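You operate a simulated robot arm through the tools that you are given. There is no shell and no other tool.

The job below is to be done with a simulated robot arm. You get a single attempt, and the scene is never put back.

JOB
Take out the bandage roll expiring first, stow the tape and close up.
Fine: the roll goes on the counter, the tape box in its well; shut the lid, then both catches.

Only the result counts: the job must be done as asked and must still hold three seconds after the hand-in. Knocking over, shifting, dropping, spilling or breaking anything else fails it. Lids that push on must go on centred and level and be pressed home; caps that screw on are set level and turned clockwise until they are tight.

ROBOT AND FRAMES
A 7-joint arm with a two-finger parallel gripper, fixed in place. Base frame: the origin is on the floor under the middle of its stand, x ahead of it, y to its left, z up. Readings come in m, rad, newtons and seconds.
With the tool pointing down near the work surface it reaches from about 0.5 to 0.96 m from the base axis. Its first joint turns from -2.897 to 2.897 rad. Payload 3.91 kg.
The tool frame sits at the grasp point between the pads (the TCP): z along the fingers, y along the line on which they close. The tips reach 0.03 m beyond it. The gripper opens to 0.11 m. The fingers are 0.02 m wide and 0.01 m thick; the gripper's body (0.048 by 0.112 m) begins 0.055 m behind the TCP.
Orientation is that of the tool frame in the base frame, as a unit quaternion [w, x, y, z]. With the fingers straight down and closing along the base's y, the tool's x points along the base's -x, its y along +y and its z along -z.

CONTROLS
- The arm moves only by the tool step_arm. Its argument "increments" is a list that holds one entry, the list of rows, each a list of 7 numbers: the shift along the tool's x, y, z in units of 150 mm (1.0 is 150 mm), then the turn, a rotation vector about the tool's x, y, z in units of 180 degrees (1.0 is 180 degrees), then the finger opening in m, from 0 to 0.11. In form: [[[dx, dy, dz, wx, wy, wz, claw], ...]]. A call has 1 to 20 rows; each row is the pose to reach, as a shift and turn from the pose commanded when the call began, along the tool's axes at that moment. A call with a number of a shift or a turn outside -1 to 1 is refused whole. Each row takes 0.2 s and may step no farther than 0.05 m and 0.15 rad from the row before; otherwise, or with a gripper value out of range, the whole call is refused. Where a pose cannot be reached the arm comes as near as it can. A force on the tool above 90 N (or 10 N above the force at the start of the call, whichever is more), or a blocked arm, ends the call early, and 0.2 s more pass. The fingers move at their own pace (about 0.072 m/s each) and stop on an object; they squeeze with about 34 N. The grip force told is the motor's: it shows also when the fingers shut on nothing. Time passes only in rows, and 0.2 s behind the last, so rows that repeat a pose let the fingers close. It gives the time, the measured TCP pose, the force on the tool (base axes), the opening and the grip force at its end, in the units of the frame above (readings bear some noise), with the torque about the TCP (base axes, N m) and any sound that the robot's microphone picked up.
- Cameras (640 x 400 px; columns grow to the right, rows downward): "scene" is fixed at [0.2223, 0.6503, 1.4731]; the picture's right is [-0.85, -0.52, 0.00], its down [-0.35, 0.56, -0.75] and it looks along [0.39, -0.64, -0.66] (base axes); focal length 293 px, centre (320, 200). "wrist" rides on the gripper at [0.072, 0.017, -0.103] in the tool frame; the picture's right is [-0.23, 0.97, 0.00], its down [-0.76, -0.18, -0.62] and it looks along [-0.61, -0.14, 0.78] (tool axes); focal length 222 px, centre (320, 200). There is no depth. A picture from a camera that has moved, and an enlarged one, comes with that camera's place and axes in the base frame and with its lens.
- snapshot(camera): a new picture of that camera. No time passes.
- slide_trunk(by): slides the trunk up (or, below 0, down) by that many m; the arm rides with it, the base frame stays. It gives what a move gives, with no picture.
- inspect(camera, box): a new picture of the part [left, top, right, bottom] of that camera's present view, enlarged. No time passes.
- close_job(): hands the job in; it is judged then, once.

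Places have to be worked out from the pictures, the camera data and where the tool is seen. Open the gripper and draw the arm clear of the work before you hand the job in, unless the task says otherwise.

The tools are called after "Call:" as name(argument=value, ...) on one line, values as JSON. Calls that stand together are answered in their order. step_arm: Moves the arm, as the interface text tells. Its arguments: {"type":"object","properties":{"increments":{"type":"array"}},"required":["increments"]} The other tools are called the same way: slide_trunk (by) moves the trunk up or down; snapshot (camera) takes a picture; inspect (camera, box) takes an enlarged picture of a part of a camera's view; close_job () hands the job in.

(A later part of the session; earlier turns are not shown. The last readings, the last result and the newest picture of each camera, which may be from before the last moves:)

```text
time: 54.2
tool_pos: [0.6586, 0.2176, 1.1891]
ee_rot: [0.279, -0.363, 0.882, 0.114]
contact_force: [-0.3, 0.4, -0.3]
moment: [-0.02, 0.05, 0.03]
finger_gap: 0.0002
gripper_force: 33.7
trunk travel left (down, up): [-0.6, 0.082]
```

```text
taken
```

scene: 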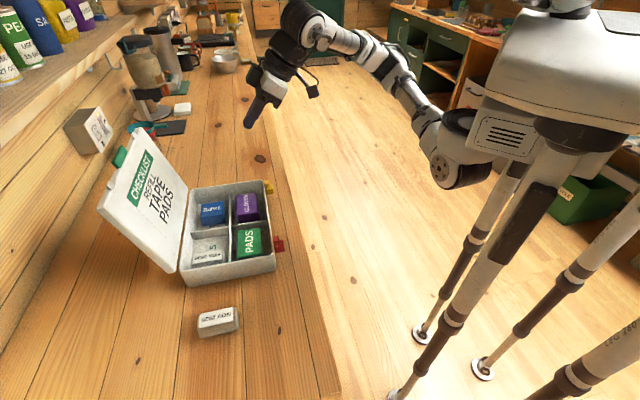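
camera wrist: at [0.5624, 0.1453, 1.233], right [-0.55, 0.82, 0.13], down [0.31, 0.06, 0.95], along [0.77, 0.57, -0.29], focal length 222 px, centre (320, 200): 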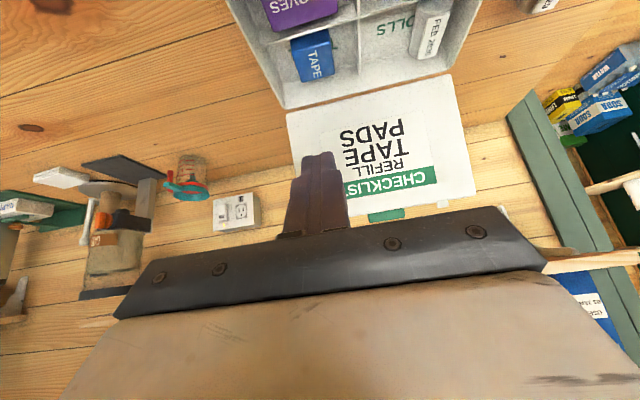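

I can see the lid's inner face with the tab and nubs, so I'll zoom in for coordinates from both cameras.

Call:
inspect(camera="wrist", box=[280, 65, 488, 235])

Call:
inspect(camera="scene", box=[90, 125, 218, 225])

Call:
inspect(camera="scene", box=[168, 170, 296, 290])

Call:
inspect(camera="scene", box=[264, 230, 296, 255])

Call:
inspect(camera="scene", box=[250, 172, 282, 197])

```text
2.35 times, centred on (384, 150) of wrist
camera zoom: at [0.5624, 0.1453, 1.233], right [-0.55, 0.82, 0.13], down [0.31, 0.06, 0.95], along [0.77, 0.57, -0.29], focal length 523 px, centre (169, 318)
```

zoom: 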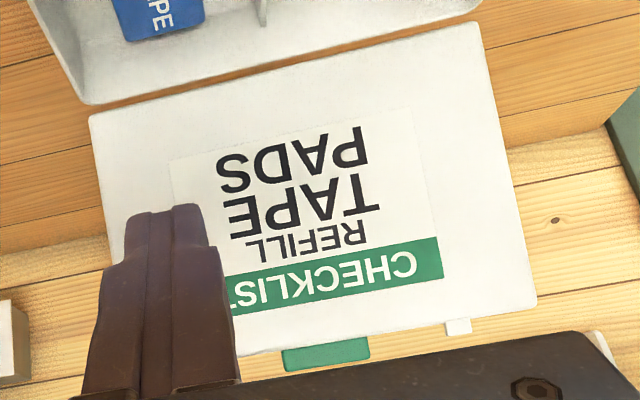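

```text
4.00 times, centred on (154, 175) of scene
camera zoom: at [0.2223, 0.6503, 1.4731], right [-0.85, -0.52, 0.0], down [-0.35, 0.56, -0.75], along [0.39, -0.64, -0.66], focal length 1172 px, centre (984, 300)
```

zoom: 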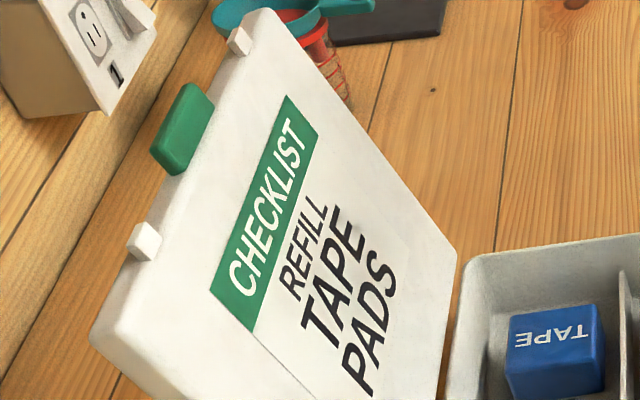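

```text
3.33 times, centred on (232, 230) of scene
camera zoom: at [0.2223, 0.6503, 1.4731], right [-0.85, -0.52, 0.0], down [-0.35, 0.56, -0.75], along [0.39, -0.64, -0.66], focal length 976 px, centre (613, 100)
```

zoom: 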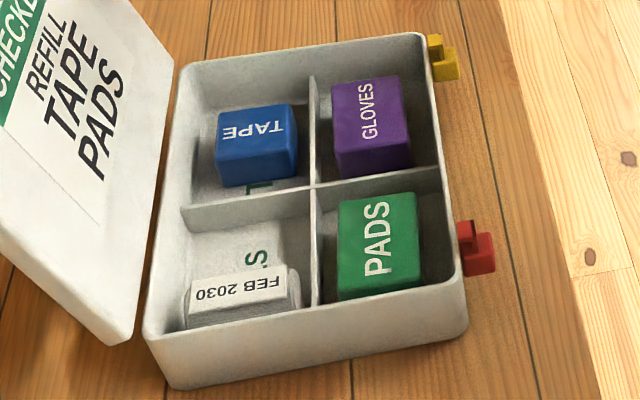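

```text
16.00 times, centred on (280, 242) of scene
camera zoom: at [0.2223, 0.6503, 1.4731], right [-0.85, -0.52, 0.0], down [-0.35, 0.56, -0.75], along [0.39, -0.64, -0.66], focal length 4686 px, centre (960, -480)
```

zoom: 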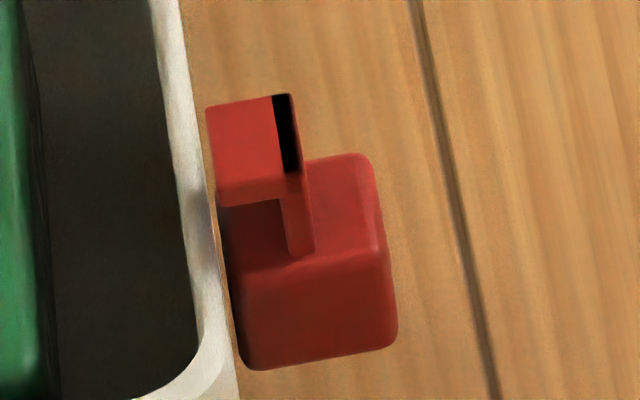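

```text
16.00 times, centred on (266, 184) of scene
camera zoom: at [0.2223, 0.6503, 1.4731], right [-0.85, -0.52, 0.0], down [-0.35, 0.56, -0.75], along [0.39, -0.64, -0.66], focal length 4686 px, centre (1184, 448)
```

zoom: 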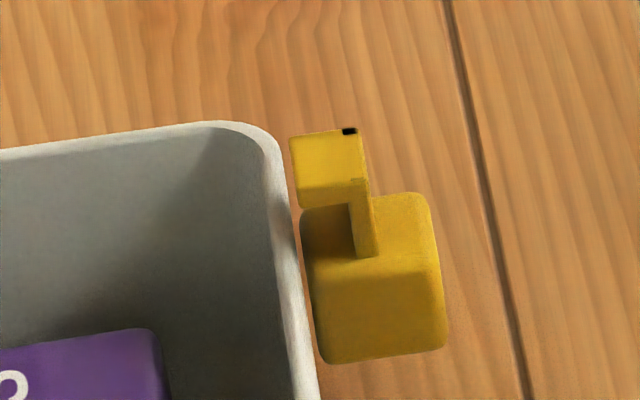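

Triangulated: the lid is centred on the kit (e1≈0) with its tab near (0.795, 0.448, 1.164), leaning about 16° past upright, with the hinge at the kit's back rim. I'll pull it with the closed, outward-tilted fingers hooked behind the tab, so first I'll rise over the top edge.

Call:
step_arm(increments=[[[-0.239, 0.108, 0.066, 0, 0, 0, 0], [-0.478, 0.216, 0.131, 0, 0, 0, 0], [-0.717, 0.325, 0.197, 0, 0, 0, 0], [-0.956, 0.433, 0.263, 0, 0, 0, 0], [-0.956, 0.433, 0.263, 0, 0, 0, 0]]])

Call:
snapshot(camera="wrist")

Call:
snapshot(camera="scene")

```text
time: 55.4
tool_pos: [0.7142, 0.366, 1.2395]
ee_rot: [0.278, -0.363, 0.882, 0.115]
contact_force: [0.4, 0.4, 0.0]
moment: [0.01, 0.01, 0.02]
finger_gap: 0.0001
gripper_force: 33.8
trunk travel left (down, up): [-0.6, 0.082]
```

```text
taken
camera wrist: at [0.6188, 0.2944, 1.2831], right [-0.55, 0.82, 0.13], down [0.31, 0.06, 0.95], along [0.77, 0.57, -0.29], focal length 222 px, centre (320, 200)
```

wrist: 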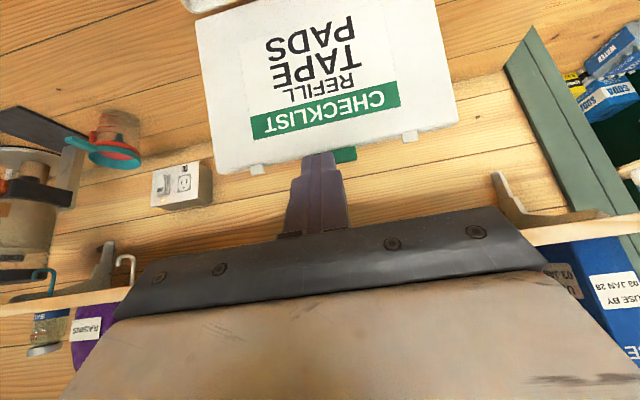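

```text
taken
```

scene: 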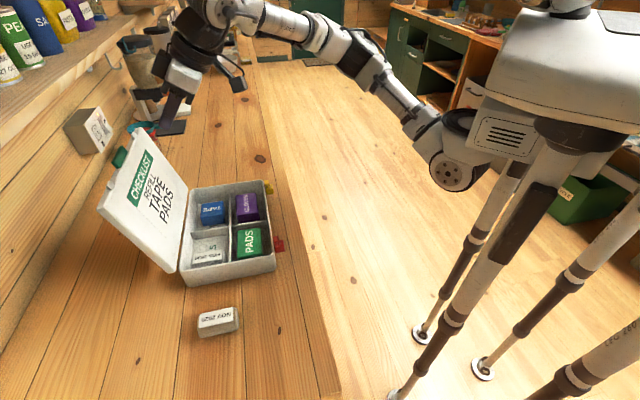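

The fingers are lined up with the tab and the shelf behind is well clear (front edge at e2≈0.28, z≈1.27). I'll move out over the top edge.

Call:
step_arm(increments=[[[-0.205, 0, 0.144, 0, 0, 0, 0], [-0.41, 0, 0.288, 0, 0, 0, 0], [-0.615, 0, 0.431, 0, 0, 0, 0], [-0.792, 0, 0.556, 0, 0, 0, 0], [-0.792, 0, 0.556, 0, 0, 0, 0]]])

Call:
snapshot(camera="wrist")

Call:
inspect(camera="scene", box=[80, 80, 240, 220])

```text
time: 56.6
tool_pos: [0.8179, 0.4629, 1.2399]
ee_rot: [0.278, -0.364, 0.882, 0.115]
contact_force: [-0.1, 0.4, -0.5]
moment: [0.01, -0.04, 0.02]
finger_gap: 0.0
gripper_force: 33.8
trunk travel left (down, up): [-0.6, 0.082]
```

```text
taken
camera wrist: at [0.7224, 0.3926, 1.2843], right [-0.55, 0.82, 0.13], down [0.31, 0.06, 0.95], along [0.77, 0.57, -0.29], focal length 222 px, centre (320, 200)
```

wrist: 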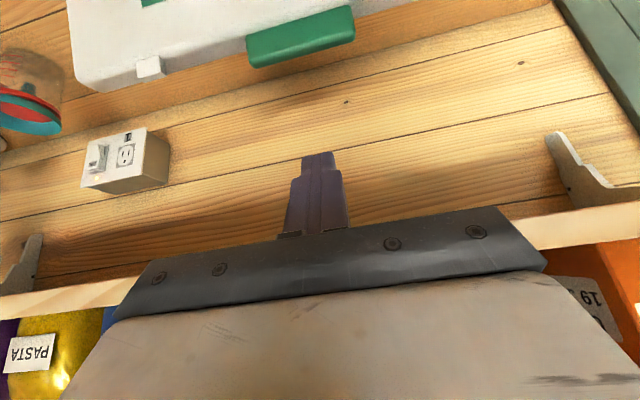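

```text
2.86 times, centred on (160, 150) of scene
camera zoom: at [0.2223, 0.6503, 1.4731], right [-0.85, -0.52, 0.0], down [-0.35, 0.56, -0.75], along [0.39, -0.64, -0.66], focal length 837 px, centre (777, 343)
```

zoom: 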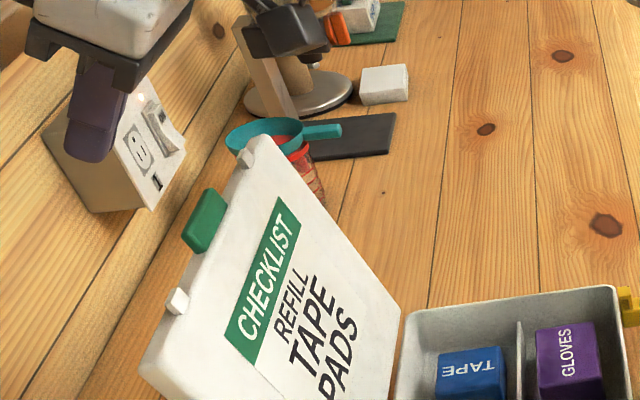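

The fingers are now behind the lid line and above it. I'll zoom to measure exactly where the tab and lid edge are relative to the fingers before lowering.

Call:
inspect(camera="wrist", box=[60, 0, 380, 200])

```text
2.00 times, centred on (220, 100) of wrist
camera zoom: at [0.7224, 0.3926, 1.2843], right [-0.55, 0.82, 0.13], down [0.31, 0.06, 0.95], along [0.77, 0.57, -0.29], focal length 444 px, centre (520, 400)
```

zoom: 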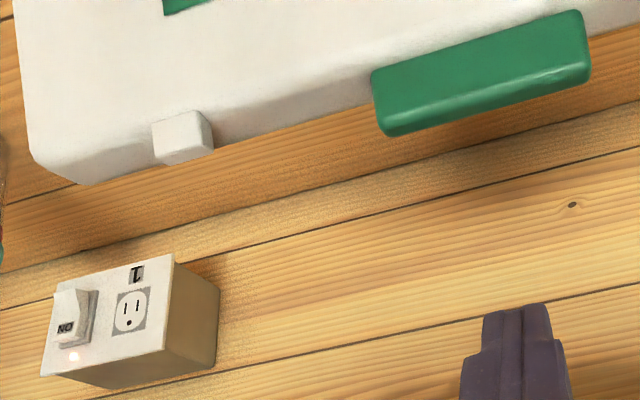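

The tab's outer top edge is about 2.5 cm in front of the fingers. I'll lower the fingers behind the tab so the tips are about 2-3 cm below its top.

Call:
step_arm(increments=[[[0.077, 0.02, 0.109, 0, 0, 0, 0], [0.153, 0.028, 0.219, 0, 0, 0, 0], [0.23, 0.028, 0.328, 0, 0, 0, 0], [0.23, 0.028, 0.328, 0, 0, 0, 0]]])

Call:
snapshot(camera="wrist")

Call:
inspect(camera="scene", box=[80, 80, 240, 220])

```text
time: 57.6
tool_pos: [0.8136, 0.4673, 1.1809]
ee_rot: [0.278, -0.364, 0.881, 0.115]
contact_force: [0.6, 0.2, -0.1]
moment: [0.0, 0.03, 0.01]
finger_gap: 0.0002
gripper_force: 34.6
trunk travel left (down, up): [-0.6, 0.082]
```

```text
taken
camera wrist: at [0.7174, 0.3958, 1.2247], right [-0.55, 0.82, 0.13], down [0.31, 0.06, 0.95], along [0.77, 0.57, -0.29], focal length 222 px, centre (320, 200)
```

wrist: 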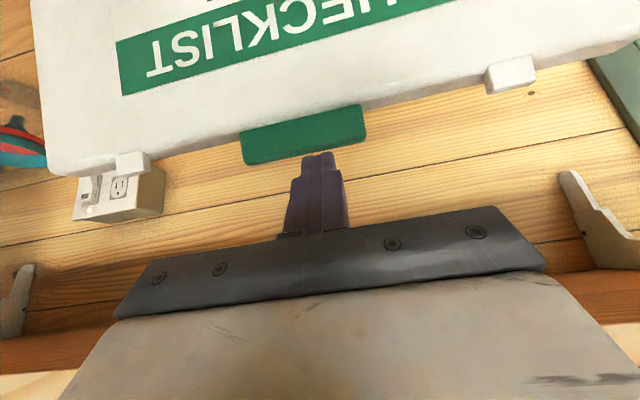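

```text
2.86 times, centred on (160, 150) of scene
camera zoom: at [0.2223, 0.6503, 1.4731], right [-0.85, -0.52, 0.0], down [-0.35, 0.56, -0.75], along [0.39, -0.64, -0.66], focal length 837 px, centre (777, 343)
```

zoom: 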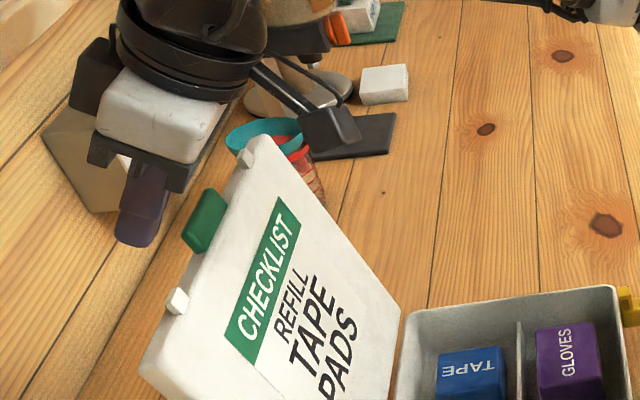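

The fingers are behind the tab. I'll pull the lid forward along its arc toward upright, slowly.

Call:
step_arm(increments=[[[0.056, 0, -0.055, 0, 0, 0, 0], [0.1, 0, -0.125, 0, 0, 0, 0], [0.152, 0, -0.184, 0, 0, 0, 0], [0.205, 0, -0.242, 0, 0, 0, 0], [0.254, 0, -0.287, 0, 0, 0, 0], [0.302, 0, -0.331, 0, 0, 0, 0], [0.302, 0, -0.331, 0, 0, 0, 0]]])

Call:
snapshot(camera="wrist")

Call:
inspect(camera="scene", box=[80, 80, 300, 290])

```text
time: 59.2
tool_pos: [0.7703, 0.4214, 1.1962]
ee_rot: [0.278, -0.364, 0.881, 0.115]
contact_force: [1.1, 0.3, 0.1]
moment: [-0.01, 0.01, 0.0]
finger_gap: 0.0
gripper_force: 34.4
trunk travel left (down, up): [-0.6, 0.082]
```

```text
taken
camera wrist: at [0.6738, 0.3499, 1.2403], right [-0.55, 0.82, 0.13], down [0.31, 0.06, 0.95], along [0.77, 0.57, -0.29], focal length 222 px, centre (320, 200)
```

wrist: 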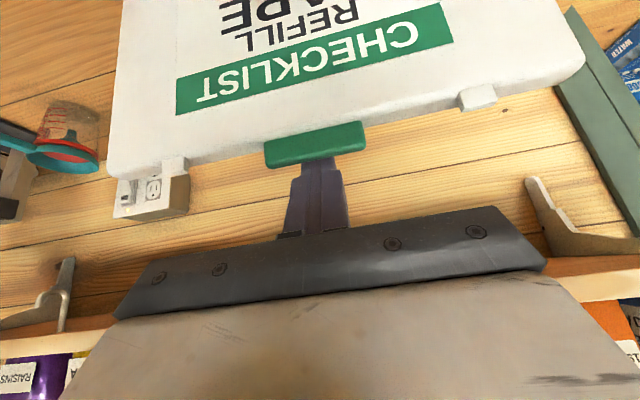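

```text
1.90 times, centred on (190, 185) of scene
camera zoom: at [0.2223, 0.6503, 1.4731], right [-0.85, -0.52, 0.0], down [-0.35, 0.56, -0.75], along [0.39, -0.64, -0.66], focal length 558 px, centre (568, 229)
```

zoom: 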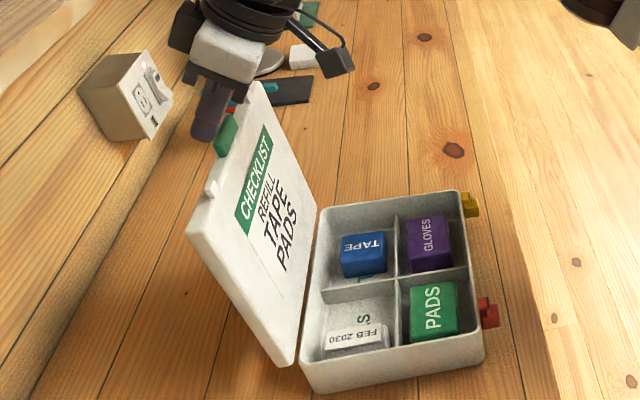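

The lid is following and is now almost upright, with very low force. I'll continue past vertical in small steps.

Call:
step_arm(increments=[[[0.052, 0, -0.04, 0, 0, 0, 0], [0.104, 0, -0.08, 0, 0, 0, 0], [0.16, 0, -0.116, 0, 0, 0, 0], [0.215, 0, -0.151, 0, 0, 0, 0], [0.273, 0, -0.181, 0, 0, 0, 0], [0.331, 0, -0.211, 0, 0, 0, 0], [0.331, 0, -0.211, 0, 0, 0, 0]]])

Call:
snapshot(camera="wrist")

Call:
inspect(camera="scene", box=[80, 80, 300, 290])

```text
time: 60.8
tool_pos: [0.7256, 0.3792, 1.1941]
ee_rot: [0.279, -0.364, 0.881, 0.115]
contact_force: [0.0, -0.1, 0.2]
moment: [0.02, -0.04, 0.0]
finger_gap: 0.0001
gripper_force: 34.1
trunk travel left (down, up): [-0.6, 0.082]
```

```text
taken
camera wrist: at [0.6301, 0.3086, 1.2381], right [-0.55, 0.82, 0.13], down [0.31, 0.06, 0.95], along [0.77, 0.57, -0.29], focal length 222 px, centre (320, 200)
```

wrist: 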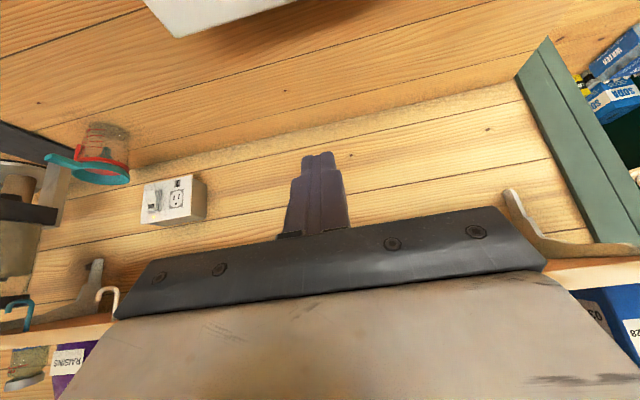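

```text
1.90 times, centred on (190, 185) of scene
camera zoom: at [0.2223, 0.6503, 1.4731], right [-0.85, -0.52, 0.0], down [-0.35, 0.56, -0.75], along [0.39, -0.64, -0.66], focal length 558 px, centre (568, 229)
```

zoom: 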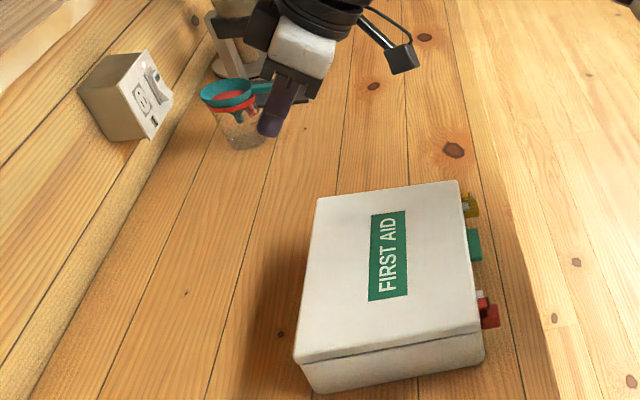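

The lid passed upright and swung shut on its own. I'll look closely at how it's seated and at both catches.

Call:
inspect(camera="scene", box=[175, 170, 303, 290])

Call:
inspect(camera="scene", box=[256, 222, 296, 254])

Call:
inspect(camera="scene", box=[246, 170, 286, 202])

Call:
snapshot(camera="scene")

```text
3.33 times, centred on (239, 230) of scene
camera zoom: at [0.2223, 0.6503, 1.4731], right [-0.85, -0.52, 0.0], down [-0.35, 0.56, -0.75], along [0.39, -0.64, -0.66], focal length 976 px, centre (590, 100)
```

zoom: 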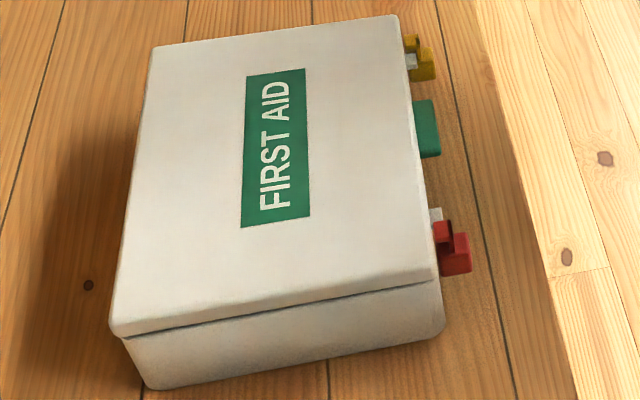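

```text
12.50 times, centred on (276, 238) of scene
camera zoom: at [0.2223, 0.6503, 1.4731], right [-0.85, -0.52, 0.0], down [-0.35, 0.56, -0.75], along [0.39, -0.64, -0.66], focal length 3661 px, centre (870, -275)
```

zoom: 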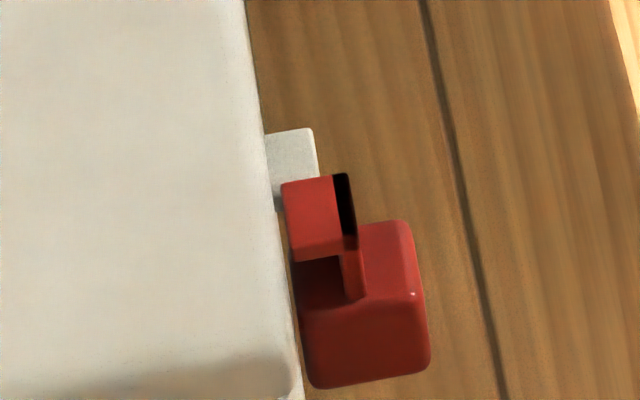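

```text
12.50 times, centred on (266, 186) of scene
camera zoom: at [0.2223, 0.6503, 1.4731], right [-0.85, -0.52, 0.0], down [-0.35, 0.56, -0.75], along [0.39, -0.64, -0.66], focal length 3661 px, centre (995, 375)
```

zoom: 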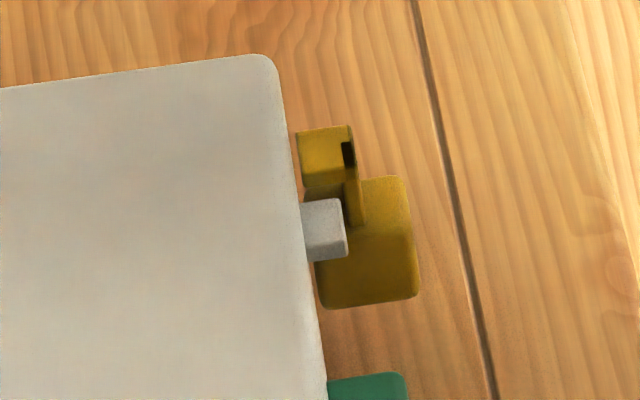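

```text
taken
```

scene: 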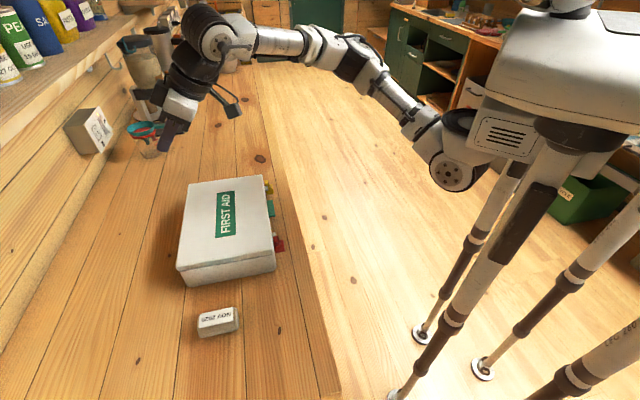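

The lid is down and its nubs sit just inboard of each catch's hook, so each catch must slide inward along the front until its hook is over the nub. I'll back the arm to the front for a closer view of them.

Call:
step_arm(increments=[[[0.22, 0, 0.002, 0, 0, 0, 0], [0.43, 0, 0.004, 0, 0, 0, 0], [0.65, 0, 0.006, 0, 0, 0, 0], [0.86, 0, 0.008, 0, 0, 0, 0]]])

Call:
step_arm(increments=[[[0.22, 0, 0.002, 0, 0, 0, 0], [0.43, 0, 0.004, 0, 0, 0, 0], [0.65, 0, 0.006, 0, 0, 0, 0], [0.86, 0, 0.008, 0, 0, 0, 0], [0.86, 0, 0.008, 0, 0, 0, 0]]])

Call:
snapshot(camera="wrist")

Call:
snapshot(camera="scene")

```text
time: 61.8
tool_pos: [0.6534, 0.3069, 1.1181]
ee_rot: [0.279, -0.364, 0.881, 0.114]
contact_force: [-0.6, -0.4, -0.2]
moment: [-0.02, -0.02, -0.01]
finger_gap: 0.0001
gripper_force: 34.7
trunk travel left (down, up): [-0.6, 0.082]
```

```text
time: 63.0
tool_pos: [0.5779, 0.2328, 1.0436]
ee_rot: [0.279, -0.363, 0.882, 0.115]
contact_force: [0.2, -0.4, 0.1]
moment: [-0.01, 0.02, 0.0]
finger_gap: 0.0004
gripper_force: 33.7
trunk travel left (down, up): [-0.6, 0.082]
```

```text
taken
camera wrist: at [0.4826, 0.1615, 1.0883], right [-0.55, 0.82, 0.13], down [0.31, 0.06, 0.95], along [0.77, 0.57, -0.29], focal length 222 px, centre (320, 200)
```

wrist: 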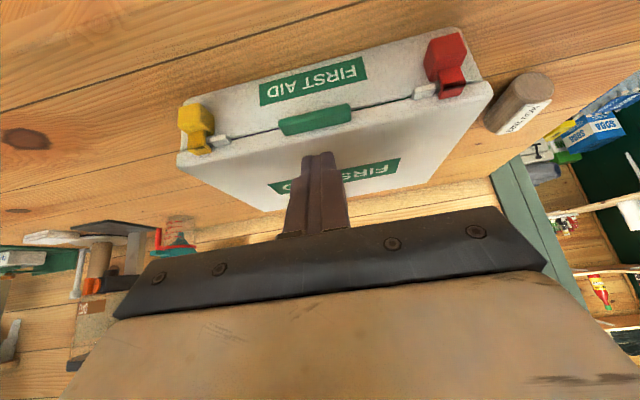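

```text
taken
```

scene: 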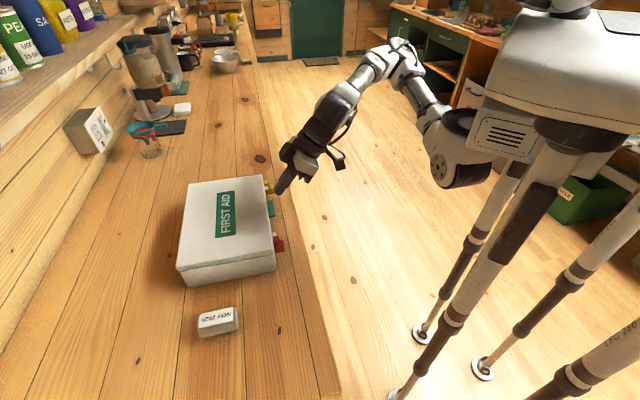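

This gives a nice front view, so I'll zoom on both catches and the lid seam.

Call:
inspect(camera="wrist", box=[405, 25, 485, 108])

Call:
inspect(camera="wrist", box=[165, 90, 245, 165])

Call:
inspect(camera="wrist", box=[160, 20, 560, 215])

```text
4.82 times, centred on (445, 66) of wrist
camera zoom: at [0.4826, 0.1615, 1.0883], right [-0.55, 0.82, 0.13], down [0.31, 0.06, 0.95], along [0.77, 0.57, -0.29], focal length 1070 px, centre (-282, 843)
```

zoom: 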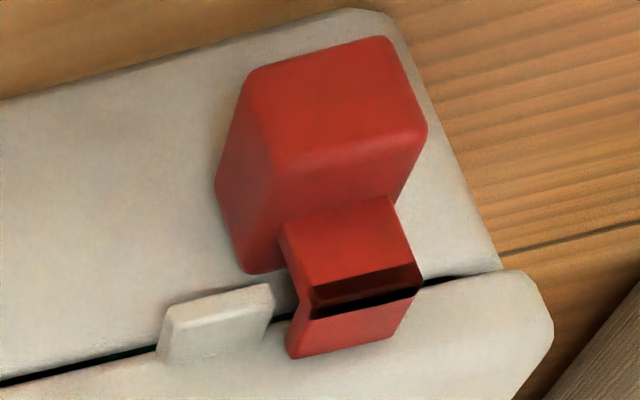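

```text
5.33 times, centred on (205, 128) of wrist
camera zoom: at [0.4826, 0.1615, 1.0883], right [-0.55, 0.82, 0.13], down [0.31, 0.06, 0.95], along [0.77, 0.57, -0.29], focal length 1185 px, centre (933, 587)
```

zoom: 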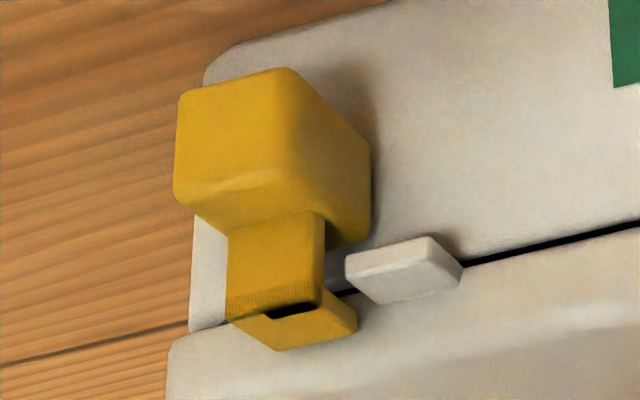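

```text
1.60 times, centred on (360, 118) of wrist
camera zoom: at [0.4826, 0.1615, 1.0883], right [-0.55, 0.82, 0.13], down [0.31, 0.06, 0.95], along [0.77, 0.57, -0.29], focal length 355 px, centre (256, 332)
```

zoom: 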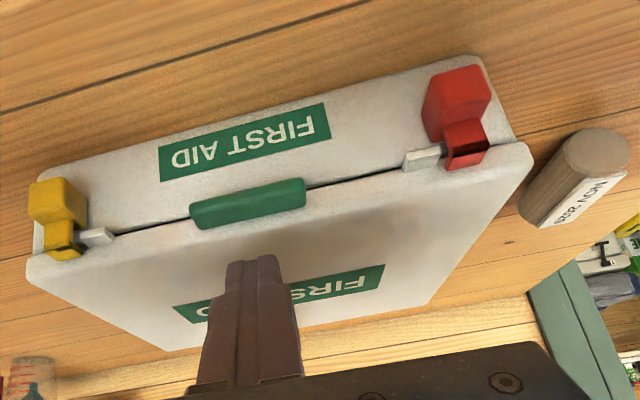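

The view makes the mechanism clear: each catch is a small block (about 22 mm) on the front wall with a hook above it, and the nub lies 18-20 mm inboard. First I'll set the tool upright over the lid's front half to press it home gently.

Call:
step_arm(increments=[[[-0.131, 0, 0.01, 0, 0.039, 0, 0], [-0.262, 0, 0.021, 0, 0.078, 0, 0], [-0.394, 0, 0.031, 0, 0.117, 0, 0], [-0.525, 0, 0.042, 0, 0.156, 0, 0], [-0.656, 0, 0.052, 0, 0.1944, 0, 0], [-0.656, 0, 0.052, 0, 0.1944, 0, 0]]])

Call:
snapshot(camera="wrist")

Call:
inspect(camera="scene", box=[165, 120, 325, 290])

```text
time: 64.4
tool_pos: [0.6372, 0.2922, 1.0951]
ee_rot: [-0.001, -0.381, 0.925, -0.001]
contact_force: [0.9, -0.5, -0.7]
moment: [0.01, 0.01, -0.01]
finger_gap: 0.0
gripper_force: 34.2
trunk travel left (down, up): [-0.6, 0.082]
```

```text
taken
camera wrist: at [0.5745, 0.2541, 1.1991], right [-0.53, 0.85, 0.0], down [0.67, 0.41, 0.62], along [0.53, 0.33, -0.78], focal length 222 px, centre (320, 200)
```

wrist: 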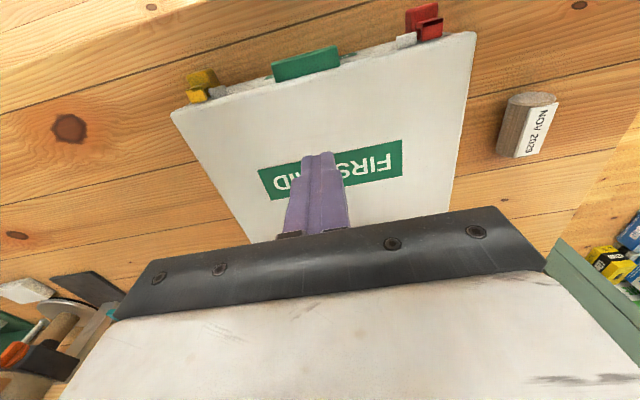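

```text
2.35 times, centred on (245, 205) of scene
camera zoom: at [0.2223, 0.6503, 1.4731], right [-0.85, -0.52, 0.0], down [-0.35, 0.56, -0.75], along [0.39, -0.64, -0.66], focal length 689 px, centre (496, 188)
```

zoom: 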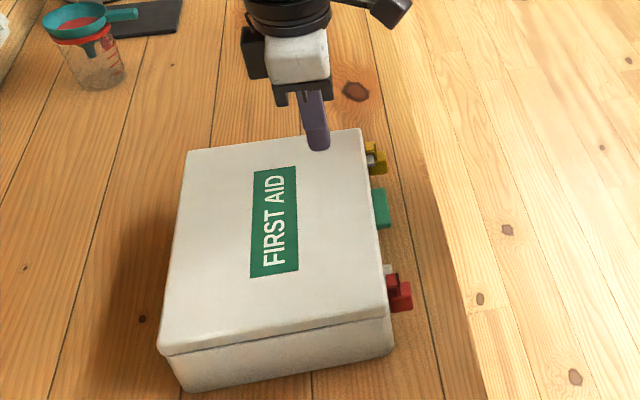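

The tool is upright over the lid, centred between the catches. I'll descend toward the lid in stages, watching the force.

Call:
step_arm(increments=[[[0, 0, 0.15, 0, 0, 0, 0], [0, 0, 0.3, 0, 0, 0, 0], [0, 0, 0.4, 0, 0, 0, 0], [0, 0, 0.4, 0, 0, 0, 0]]])

Call:
inspect(camera="wrist", box=[260, 90, 400, 210])

```text
time: 65.4
tool_pos: [0.6379, 0.2913, 1.0342]
ee_rot: [0.0, -0.38, 0.925, 0.001]
contact_force: [-0.6, -0.3, -0.2]
moment: [-0.01, 0.0, 0.02]
finger_gap: 0.0
gripper_force: 33.9
trunk travel left (down, up): [-0.6, 0.082]
```

```text
3.33 times, centred on (330, 150) of wrist
camera zoom: at [0.5746, 0.2531, 1.1386], right [-0.53, 0.85, 0.0], down [0.67, 0.41, 0.62], along [0.53, 0.33, -0.78], focal length 740 px, centre (287, 367)
```

zoom: 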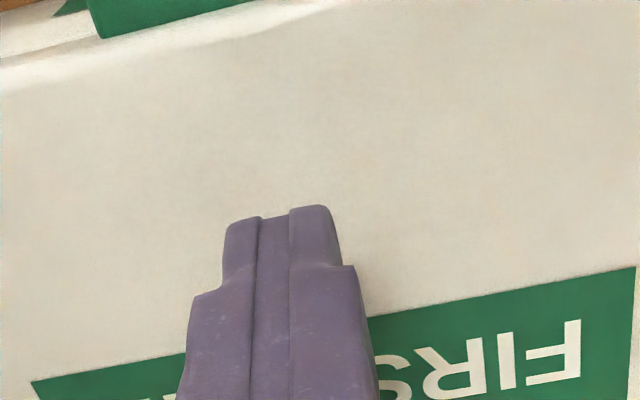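

No contact with the tips near z≈1.004, so I'll lower another 1.2 cm.

Call:
step_arm(increments=[[[0, 0, 0.04, 0, 0, 0, 0], [0, 0, 0.08, 0, 0, 0, 0], [0, 0, 0.08, 0, 0, 0, 0]]])

```text
time: 66.2
tool_pos: [0.6376, 0.2913, 1.0224]
ee_rot: [0.001, -0.381, 0.925, 0.0]
contact_force: [0.1, 1.1, 0.4]
moment: [0.0, -0.02, 0.02]
finger_gap: 0.0001
gripper_force: 33.9
trunk travel left (down, up): [-0.6, 0.082]
```

Call:
step_arm(increments=[[[0, 0, 0.02, 0, 0, 0, 0], [0, 0, 0.04, 0, 0, 0, 0], [0, 0, 0.04, 0, 0, 0, 0]]])

```text
time: 67.0
tool_pos: [0.6378, 0.2893, 1.0164]
ee_rot: [0.0, -0.381, 0.925, -0.001]
contact_force: [0.5, -0.5, 0.1]
moment: [-0.01, 0.02, -0.05]
finger_gap: 0.0001
gripper_force: 33.8
trunk travel left (down, up): [-0.6, 0.082]
```

Call:
step_arm(increments=[[[0, 0, 0.02, 0, 0, 0, 0], [0, 0, 0.035, 0, 0, 0, 0], [0, 0, 0.035, 0, 0, 0, 0]]])

```text
time: 67.8
tool_pos: [0.6375, 0.2913, 1.0104]
ee_rot: [0.001, -0.381, 0.925, 0.0]
contact_force: [2.6, 0.0, 6.4]
moment: [-0.05, -0.05, 0.09]
finger_gap: 0.0002
gripper_force: 33.8
trunk travel left (down, up): [-0.6, 0.082]
```

Contact with the lid at z≈0.980 (6 N). I'll press about 3 mm more to seat it firmly and then release.

Call:
step_arm(increments=[[[0, 0, 0.01, 0, 0, 0, 0], [0, 0, 0.02, 0, 0, 0, 0], [0, 0, 0.02, 0, 0, 0, 0]]])

```text
time: 68.6
tool_pos: [0.6375, 0.2918, 1.0107]
ee_rot: [0.003, -0.381, 0.924, 0.001]
contact_force: [10.4, -1.1, 31.4]
moment: [-0.1, -0.2, 0.23]
finger_gap: 0.0002
gripper_force: 34.2
trunk travel left (down, up): [-0.6, 0.082]
```

The lid is solidly seated (31 N with no further travel). I'll lift off and move to the outer side of the red catch, staying above it first.

Call:
step_arm(increments=[[[0, 0, -0.15, 0, 0, 0, 0], [0, 0, -0.36, 0, 0, 0, 0], [0.092, 0.242, -0.36, 0, 0, 0, 0], [0.183, 0.484, -0.36, 0, 0, 0, 0], [0.275, 0.725, -0.36, 0, 0, 0, 0], [0.367, 0.967, -0.36, 0, 0, 0, 0], [0.367, 0.967, -0.36, 0, 0, 0, 0]]])

Call:
snapshot(camera="wrist")

Call:
inspect(camera="scene", box=[165, 150, 325, 290])

```text
time: 70.2
tool_pos: [0.4947, 0.3555, 1.0615]
ee_rot: [0.0, -0.382, 0.924, 0.0]
contact_force: [-0.5, 0.3, -0.2]
moment: [-0.01, -0.05, 0.01]
finger_gap: 0.0
gripper_force: 34.0
trunk travel left (down, up): [-0.6, 0.082]
```

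```text
taken
camera wrist: at [0.4324, 0.3166, 1.166], right [-0.52, 0.85, 0.0], down [0.67, 0.41, 0.62], along [0.53, 0.33, -0.78], focal length 222 px, centre (320, 200)
```

wrist: 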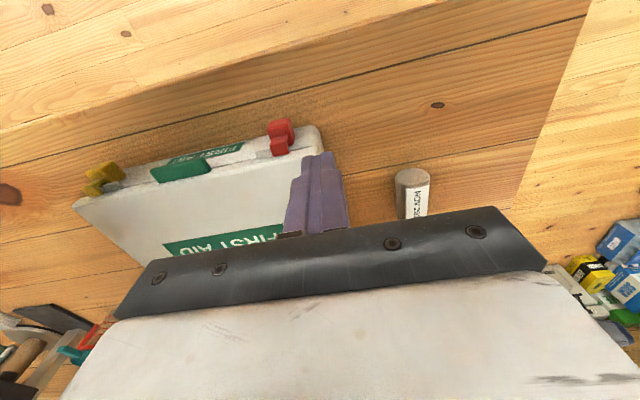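

```text
2.86 times, centred on (245, 220) of scene
camera zoom: at [0.2223, 0.6503, 1.4731], right [-0.85, -0.52, 0.0], down [-0.35, 0.56, -0.75], along [0.39, -0.64, -0.66], focal length 837 px, centre (534, 143)
```

zoom: 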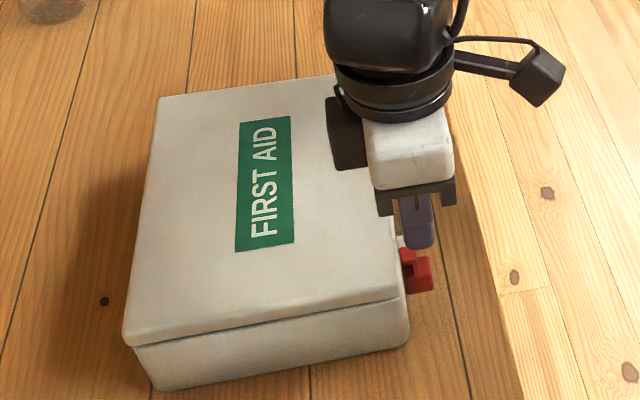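

I'm above and outboard of the red catch now. I'll zoom in to measure its position relative to the fingers.

Call:
inspect(camera="wrist", box=[240, 100, 360, 190])

```text
4.44 times, centred on (300, 145) of wrist
camera zoom: at [0.4324, 0.3166, 1.166], right [-0.52, 0.85, 0.0], down [0.67, 0.41, 0.62], along [0.53, 0.33, -0.78], focal length 987 px, centre (409, 444)
```

zoom: 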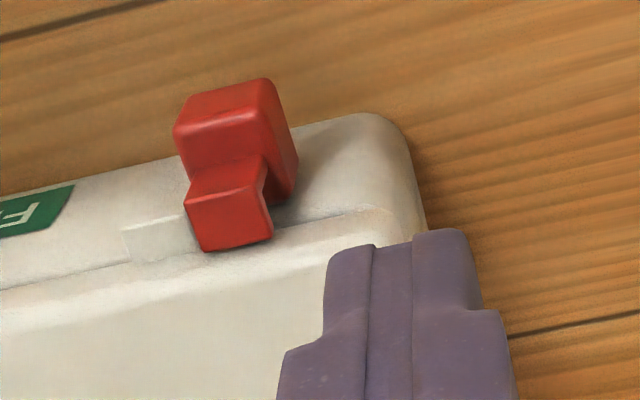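

The red block's outer face is about 22 mm from the finger's side, as computed. I'll lower beside it to block height, keeping clear of the box wall.

Call:
step_arm(increments=[[[0.01, 0, 0.18, 0, 0, 0, 0], [0.01, 0, 0.36, 0, 0, 0, 0], [0.01, 0, 0.54, 0, 0, 0, 0], [0.01, 0, 0.72, 0, 0, 0, 0], [0.01, 0, 0.72, 0, 0, 0, 0]]])

Call:
inspect(camera="wrist", box=[200, 60, 440, 230])

Call:
inspect(camera="scene", box=[230, 190, 320, 270])

```text
time: 71.4
tool_pos: [0.4972, 0.358, 0.9533]
ee_rot: [0.0, -0.381, 0.925, -0.001]
contact_force: [-0.4, 0.6, 0.0]
moment: [0.0, -0.01, 0.02]
finger_gap: 0.0003
gripper_force: 34.2
trunk travel left (down, up): [-0.6, 0.082]
```

```text
2.35 times, centred on (320, 145) of wrist
camera zoom: at [0.4339, 0.3193, 1.0574], right [-0.53, 0.85, 0.0], down [0.67, 0.41, 0.62], along [0.53, 0.33, -0.78], focal length 523 px, centre (320, 329)
```

zoom: 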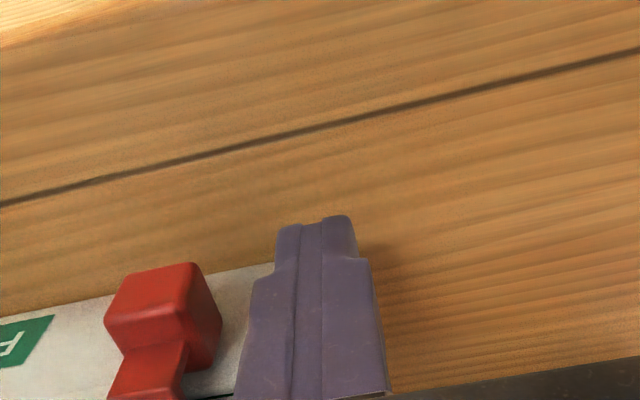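

```text
5.00 times, centred on (275, 230) of scene
camera zoom: at [0.2223, 0.6503, 1.4731], right [-0.85, -0.52, 0.0], down [-0.35, 0.56, -0.75], along [0.39, -0.64, -0.66], focal length 1464 px, centre (545, 50)
```

zoom: 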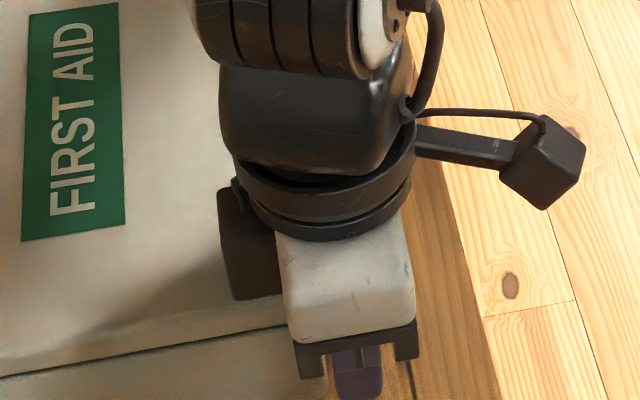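

No contact at 0.953. I'll push toward the kit's centre, first closing most of the 16-22 mm gap and then in small steps.

Call:
step_arm(increments=[[[0, -0.04, 0, 0, 0, 0, 0], [0, -0.08, 0, 0, 0, 0, 0], [0, -0.08, 0, 0, 0, 0, 0]]])

Call:
step_arm(increments=[[[0, -0.02, 0, 0, 0, 0, 0], [0, -0.04, 0, 0, 0, 0, 0], [0, -0.04, 0, 0, 0, 0, 0]]])

Call:
inspect(camera="wrist", box=[200, 60, 440, 230])

```text
time: 72.2
tool_pos: [0.5044, 0.3479, 0.9532]
ee_rot: [0.0, -0.382, 0.924, 0.0]
contact_force: [-0.4, -0.8, -0.2]
moment: [0.03, -0.01, 0.01]
finger_gap: 0.0
gripper_force: 34.2
trunk travel left (down, up): [-0.6, 0.082]
```

```text
time: 73.0
tool_pos: [0.5103, 0.3435, 0.9531]
ee_rot: [0.001, -0.381, 0.925, 0.0]
contact_force: [0.1, -0.9, -0.3]
moment: [0.03, 0.02, -0.02]
finger_gap: 0.0001
gripper_force: 34.4
trunk travel left (down, up): [-0.6, 0.082]
```

```text
2.35 times, centred on (320, 145) of wrist
camera zoom: at [0.446, 0.3042, 1.0574], right [-0.53, 0.85, 0.0], down [0.67, 0.41, 0.62], along [0.53, 0.33, -0.78], focal length 523 px, centre (320, 329)
```

zoom: 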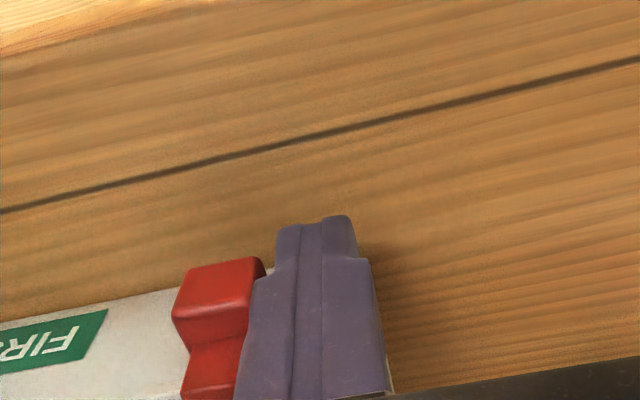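

The fingers look to be right at the block with no force yet. I'll continue in 4 mm steps.

Call:
step_arm(increments=[[[0, -0.0135, 0, 0, 0, 0, 0], [0, -0.027, 0, 0, 0, 0, 0], [0, -0.027, 0, 0, 0, 0, 0]]])

Call:
step_arm(increments=[[[0, -0.0135, 0, 0, 0, 0, 0], [0, -0.027, 0, 0, 0, 0, 0], [0, -0.027, 0, 0, 0, 0, 0]]])

Call:
inspect(camera="wrist", box=[200, 60, 440, 230])

Call:
inspect(camera="scene", box=[165, 150, 325, 290])

```text
time: 73.8
tool_pos: [0.5111, 0.3379, 0.9538]
ee_rot: [0.001, -0.381, 0.924, 0.001]
contact_force: [0.2, -0.5, 0.5]
moment: [0.0, 0.0, 0.03]
finger_gap: 0.0003
gripper_force: 34.2
trunk travel left (down, up): [-0.6, 0.082]
```

```text
time: 74.6
tool_pos: [0.5146, 0.3355, 0.9527]
ee_rot: [-0.001, -0.381, 0.925, 0.001]
contact_force: [1.2, 0.1, 0.5]
moment: [-0.01, 0.0, -0.03]
finger_gap: 0.0
gripper_force: 33.6
trunk travel left (down, up): [-0.6, 0.082]
```

```text
2.35 times, centred on (320, 145) of wrist
camera zoom: at [0.4512, 0.2971, 1.0573], right [-0.53, 0.85, 0.0], down [0.67, 0.41, 0.62], along [0.53, 0.33, -0.78], focal length 523 px, centre (320, 329)
```

zoom: 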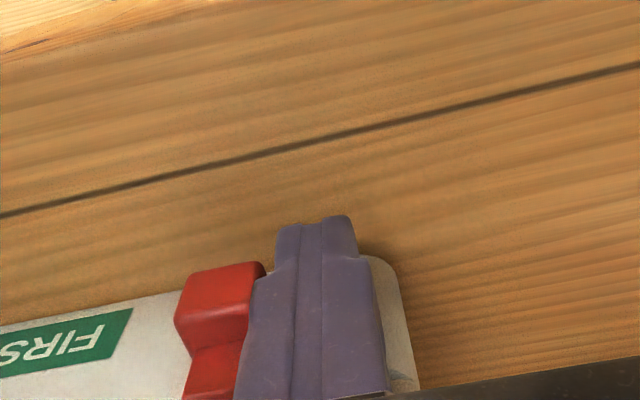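

```text
2.86 times, centred on (245, 220) of scene
camera zoom: at [0.2223, 0.6503, 1.4731], right [-0.85, -0.52, 0.0], down [-0.35, 0.56, -0.75], along [0.39, -0.64, -0.66], focal length 837 px, centre (534, 143)
```

zoom: 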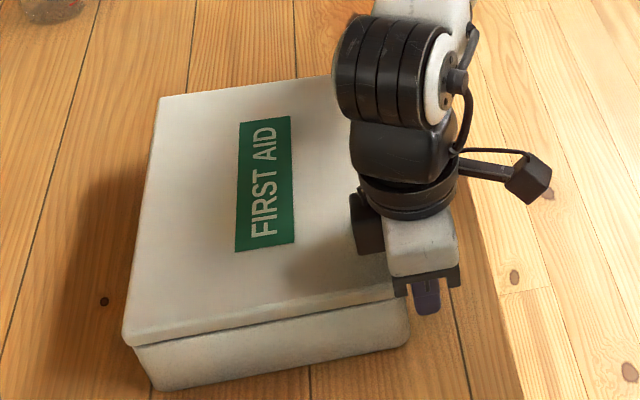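

The catch is sliding with the finger, the kit is not moving, and the force is tiny. I'll keep going in small steps, watching for the end stop.

Call:
step_arm(increments=[[[0, -0.0135, 0, 0, 0, 0, 0], [0, -0.027, 0, 0, 0, 0, 0], [0, -0.027, 0, 0, 0, 0, 0]]])

Call:
step_arm(increments=[[[0, -0.0135, 0, 0, 0, 0, 0], [0, -0.02, 0, 0, 0, 0, 0], [0, -0.02, 0, 0, 0, 0, 0]]])

Call:
inspect(camera="wrist", box=[200, 60, 440, 230])

Call:
inspect(camera="scene", box=[165, 150, 325, 290])

```text
time: 75.4
tool_pos: [0.5174, 0.3321, 0.9525]
ee_rot: [0.0, -0.381, 0.925, 0.0]
contact_force: [0.7, 0.4, -0.3]
moment: [0.0, 0.02, 0.0]
finger_gap: 0.0001
gripper_force: 34.6
trunk travel left (down, up): [-0.6, 0.082]
```

```text
time: 76.2
tool_pos: [0.5202, 0.3307, 0.9533]
ee_rot: [0.0, -0.381, 0.924, 0.0]
contact_force: [-0.3, 0.4, 0.6]
moment: [-0.03, -0.02, -0.01]
finger_gap: 0.0
gripper_force: 34.3
trunk travel left (down, up): [-0.6, 0.082]
```

```text
2.35 times, centred on (320, 145) of wrist
camera zoom: at [0.4564, 0.2927, 1.0568], right [-0.53, 0.85, 0.0], down [0.67, 0.41, 0.62], along [0.53, 0.33, -0.78], focal length 523 px, centre (320, 329)
```

zoom: 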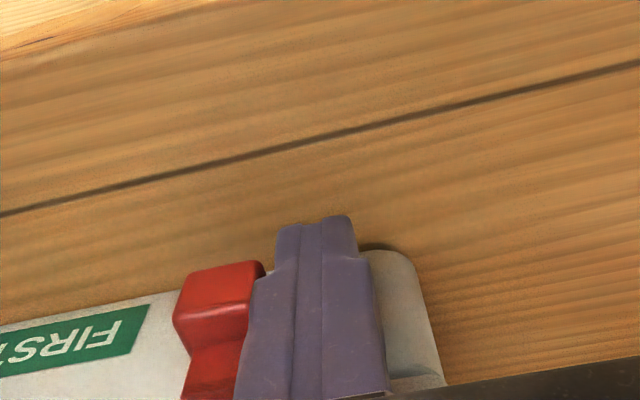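

```text
2.86 times, centred on (245, 220) of scene
camera zoom: at [0.2223, 0.6503, 1.4731], right [-0.85, -0.52, 0.0], down [-0.35, 0.56, -0.75], along [0.39, -0.64, -0.66], focal length 837 px, centre (534, 143)
```

zoom: 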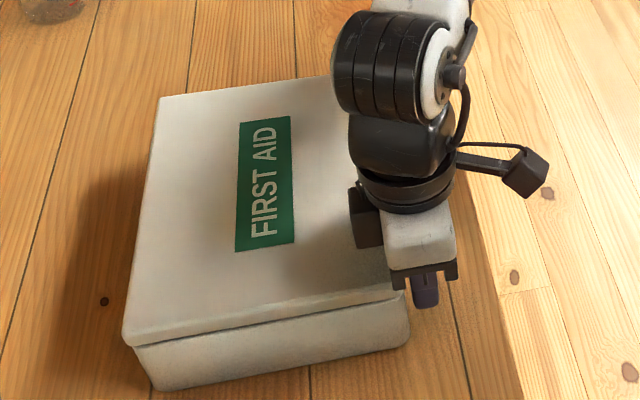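

About 15 mm of travel so far with a low force. I'll continue with 3 mm steps until the force rises.

Call:
step_arm(increments=[[[0, -0.01, 0, 0, 0, 0, 0], [0, -0.02, 0, 0, 0, 0, 0], [0, -0.02, 0, 0, 0, 0, 0]]])

```text
time: 77.0
tool_pos: [0.5201, 0.3302, 0.9543]
ee_rot: [0.0, -0.382, 0.924, 0.001]
contact_force: [-5.4, 5.6, -0.2]
moment: [-0.03, 0.01, 0.05]
finger_gap: 0.0001
gripper_force: 34.2
trunk travel left (down, up): [-0.6, 0.082]
```

The force rose to about 8 N with the finger stopped, so this is either the end stop or a detent. I'll back off slightly and look.

Call:
step_arm(increments=[[[0, 0.05, 0, 0, 0, 0, 0], [0, 0.15, 0, 0, 0, 0, 0], [0, 0.25, -0.1, 0, 0, 0, 0], [0.1, 0.3, -0.4, 0, 0, 0, 0], [0.2, 0.3, -0.7, 0, 0, 0, 0], [0.2, 0.3, -0.7, 0, 0, 0, 0]]])

Call:
snapshot(camera="wrist")

Call:
inspect(camera="scene", box=[256, 222, 296, 254])

Call:
inspect(camera="scene", box=[165, 150, 325, 290])

```text
time: 78.4
tool_pos: [0.4685, 0.3415, 1.0574]
ee_rot: [0.0, -0.381, 0.925, 0.0]
contact_force: [-0.8, 0.3, 0.1]
moment: [0.0, 0.0, -0.01]
finger_gap: 0.0
gripper_force: 34.4
trunk travel left (down, up): [-0.6, 0.082]
```

```text
taken
camera wrist: at [0.4062, 0.3025, 1.1617], right [-0.53, 0.85, 0.0], down [0.67, 0.41, 0.62], along [0.53, 0.33, -0.78], focal length 222 px, centre (320, 200)
```

wrist: 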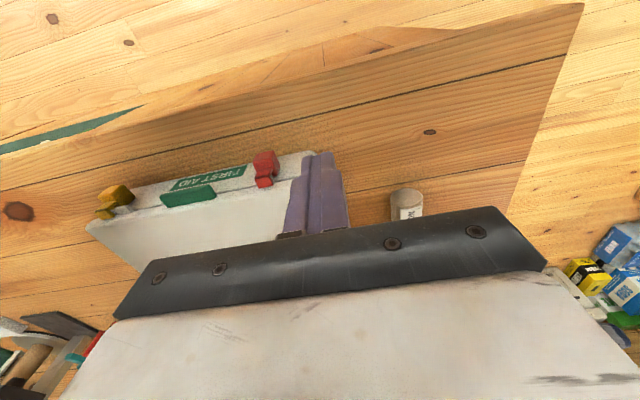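

```text
12.50 times, centred on (276, 238) of scene
camera zoom: at [0.2223, 0.6503, 1.4731], right [-0.85, -0.52, 0.0], down [-0.35, 0.56, -0.75], along [0.39, -0.64, -0.66], focal length 3661 px, centre (870, -275)
```

zoom: 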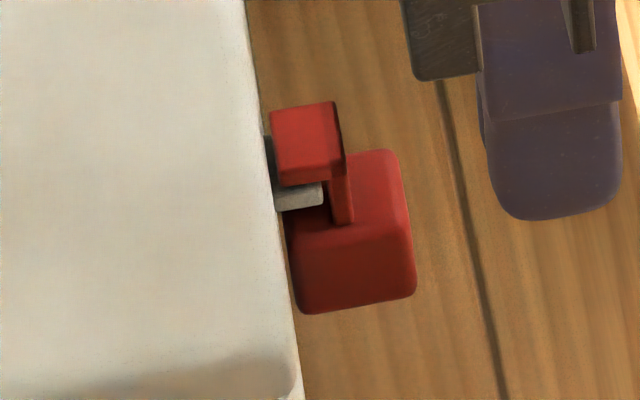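

```text
2.86 times, centred on (245, 220) of scene
camera zoom: at [0.2223, 0.6503, 1.4731], right [-0.85, -0.52, 0.0], down [-0.35, 0.56, -0.75], along [0.39, -0.64, -0.66], focal length 837 px, centre (534, 143)
```

zoom: 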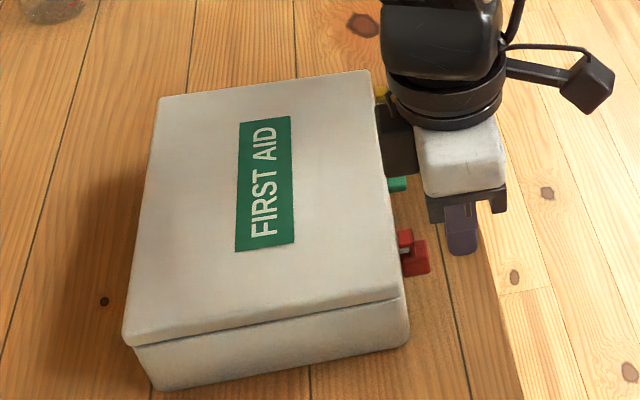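

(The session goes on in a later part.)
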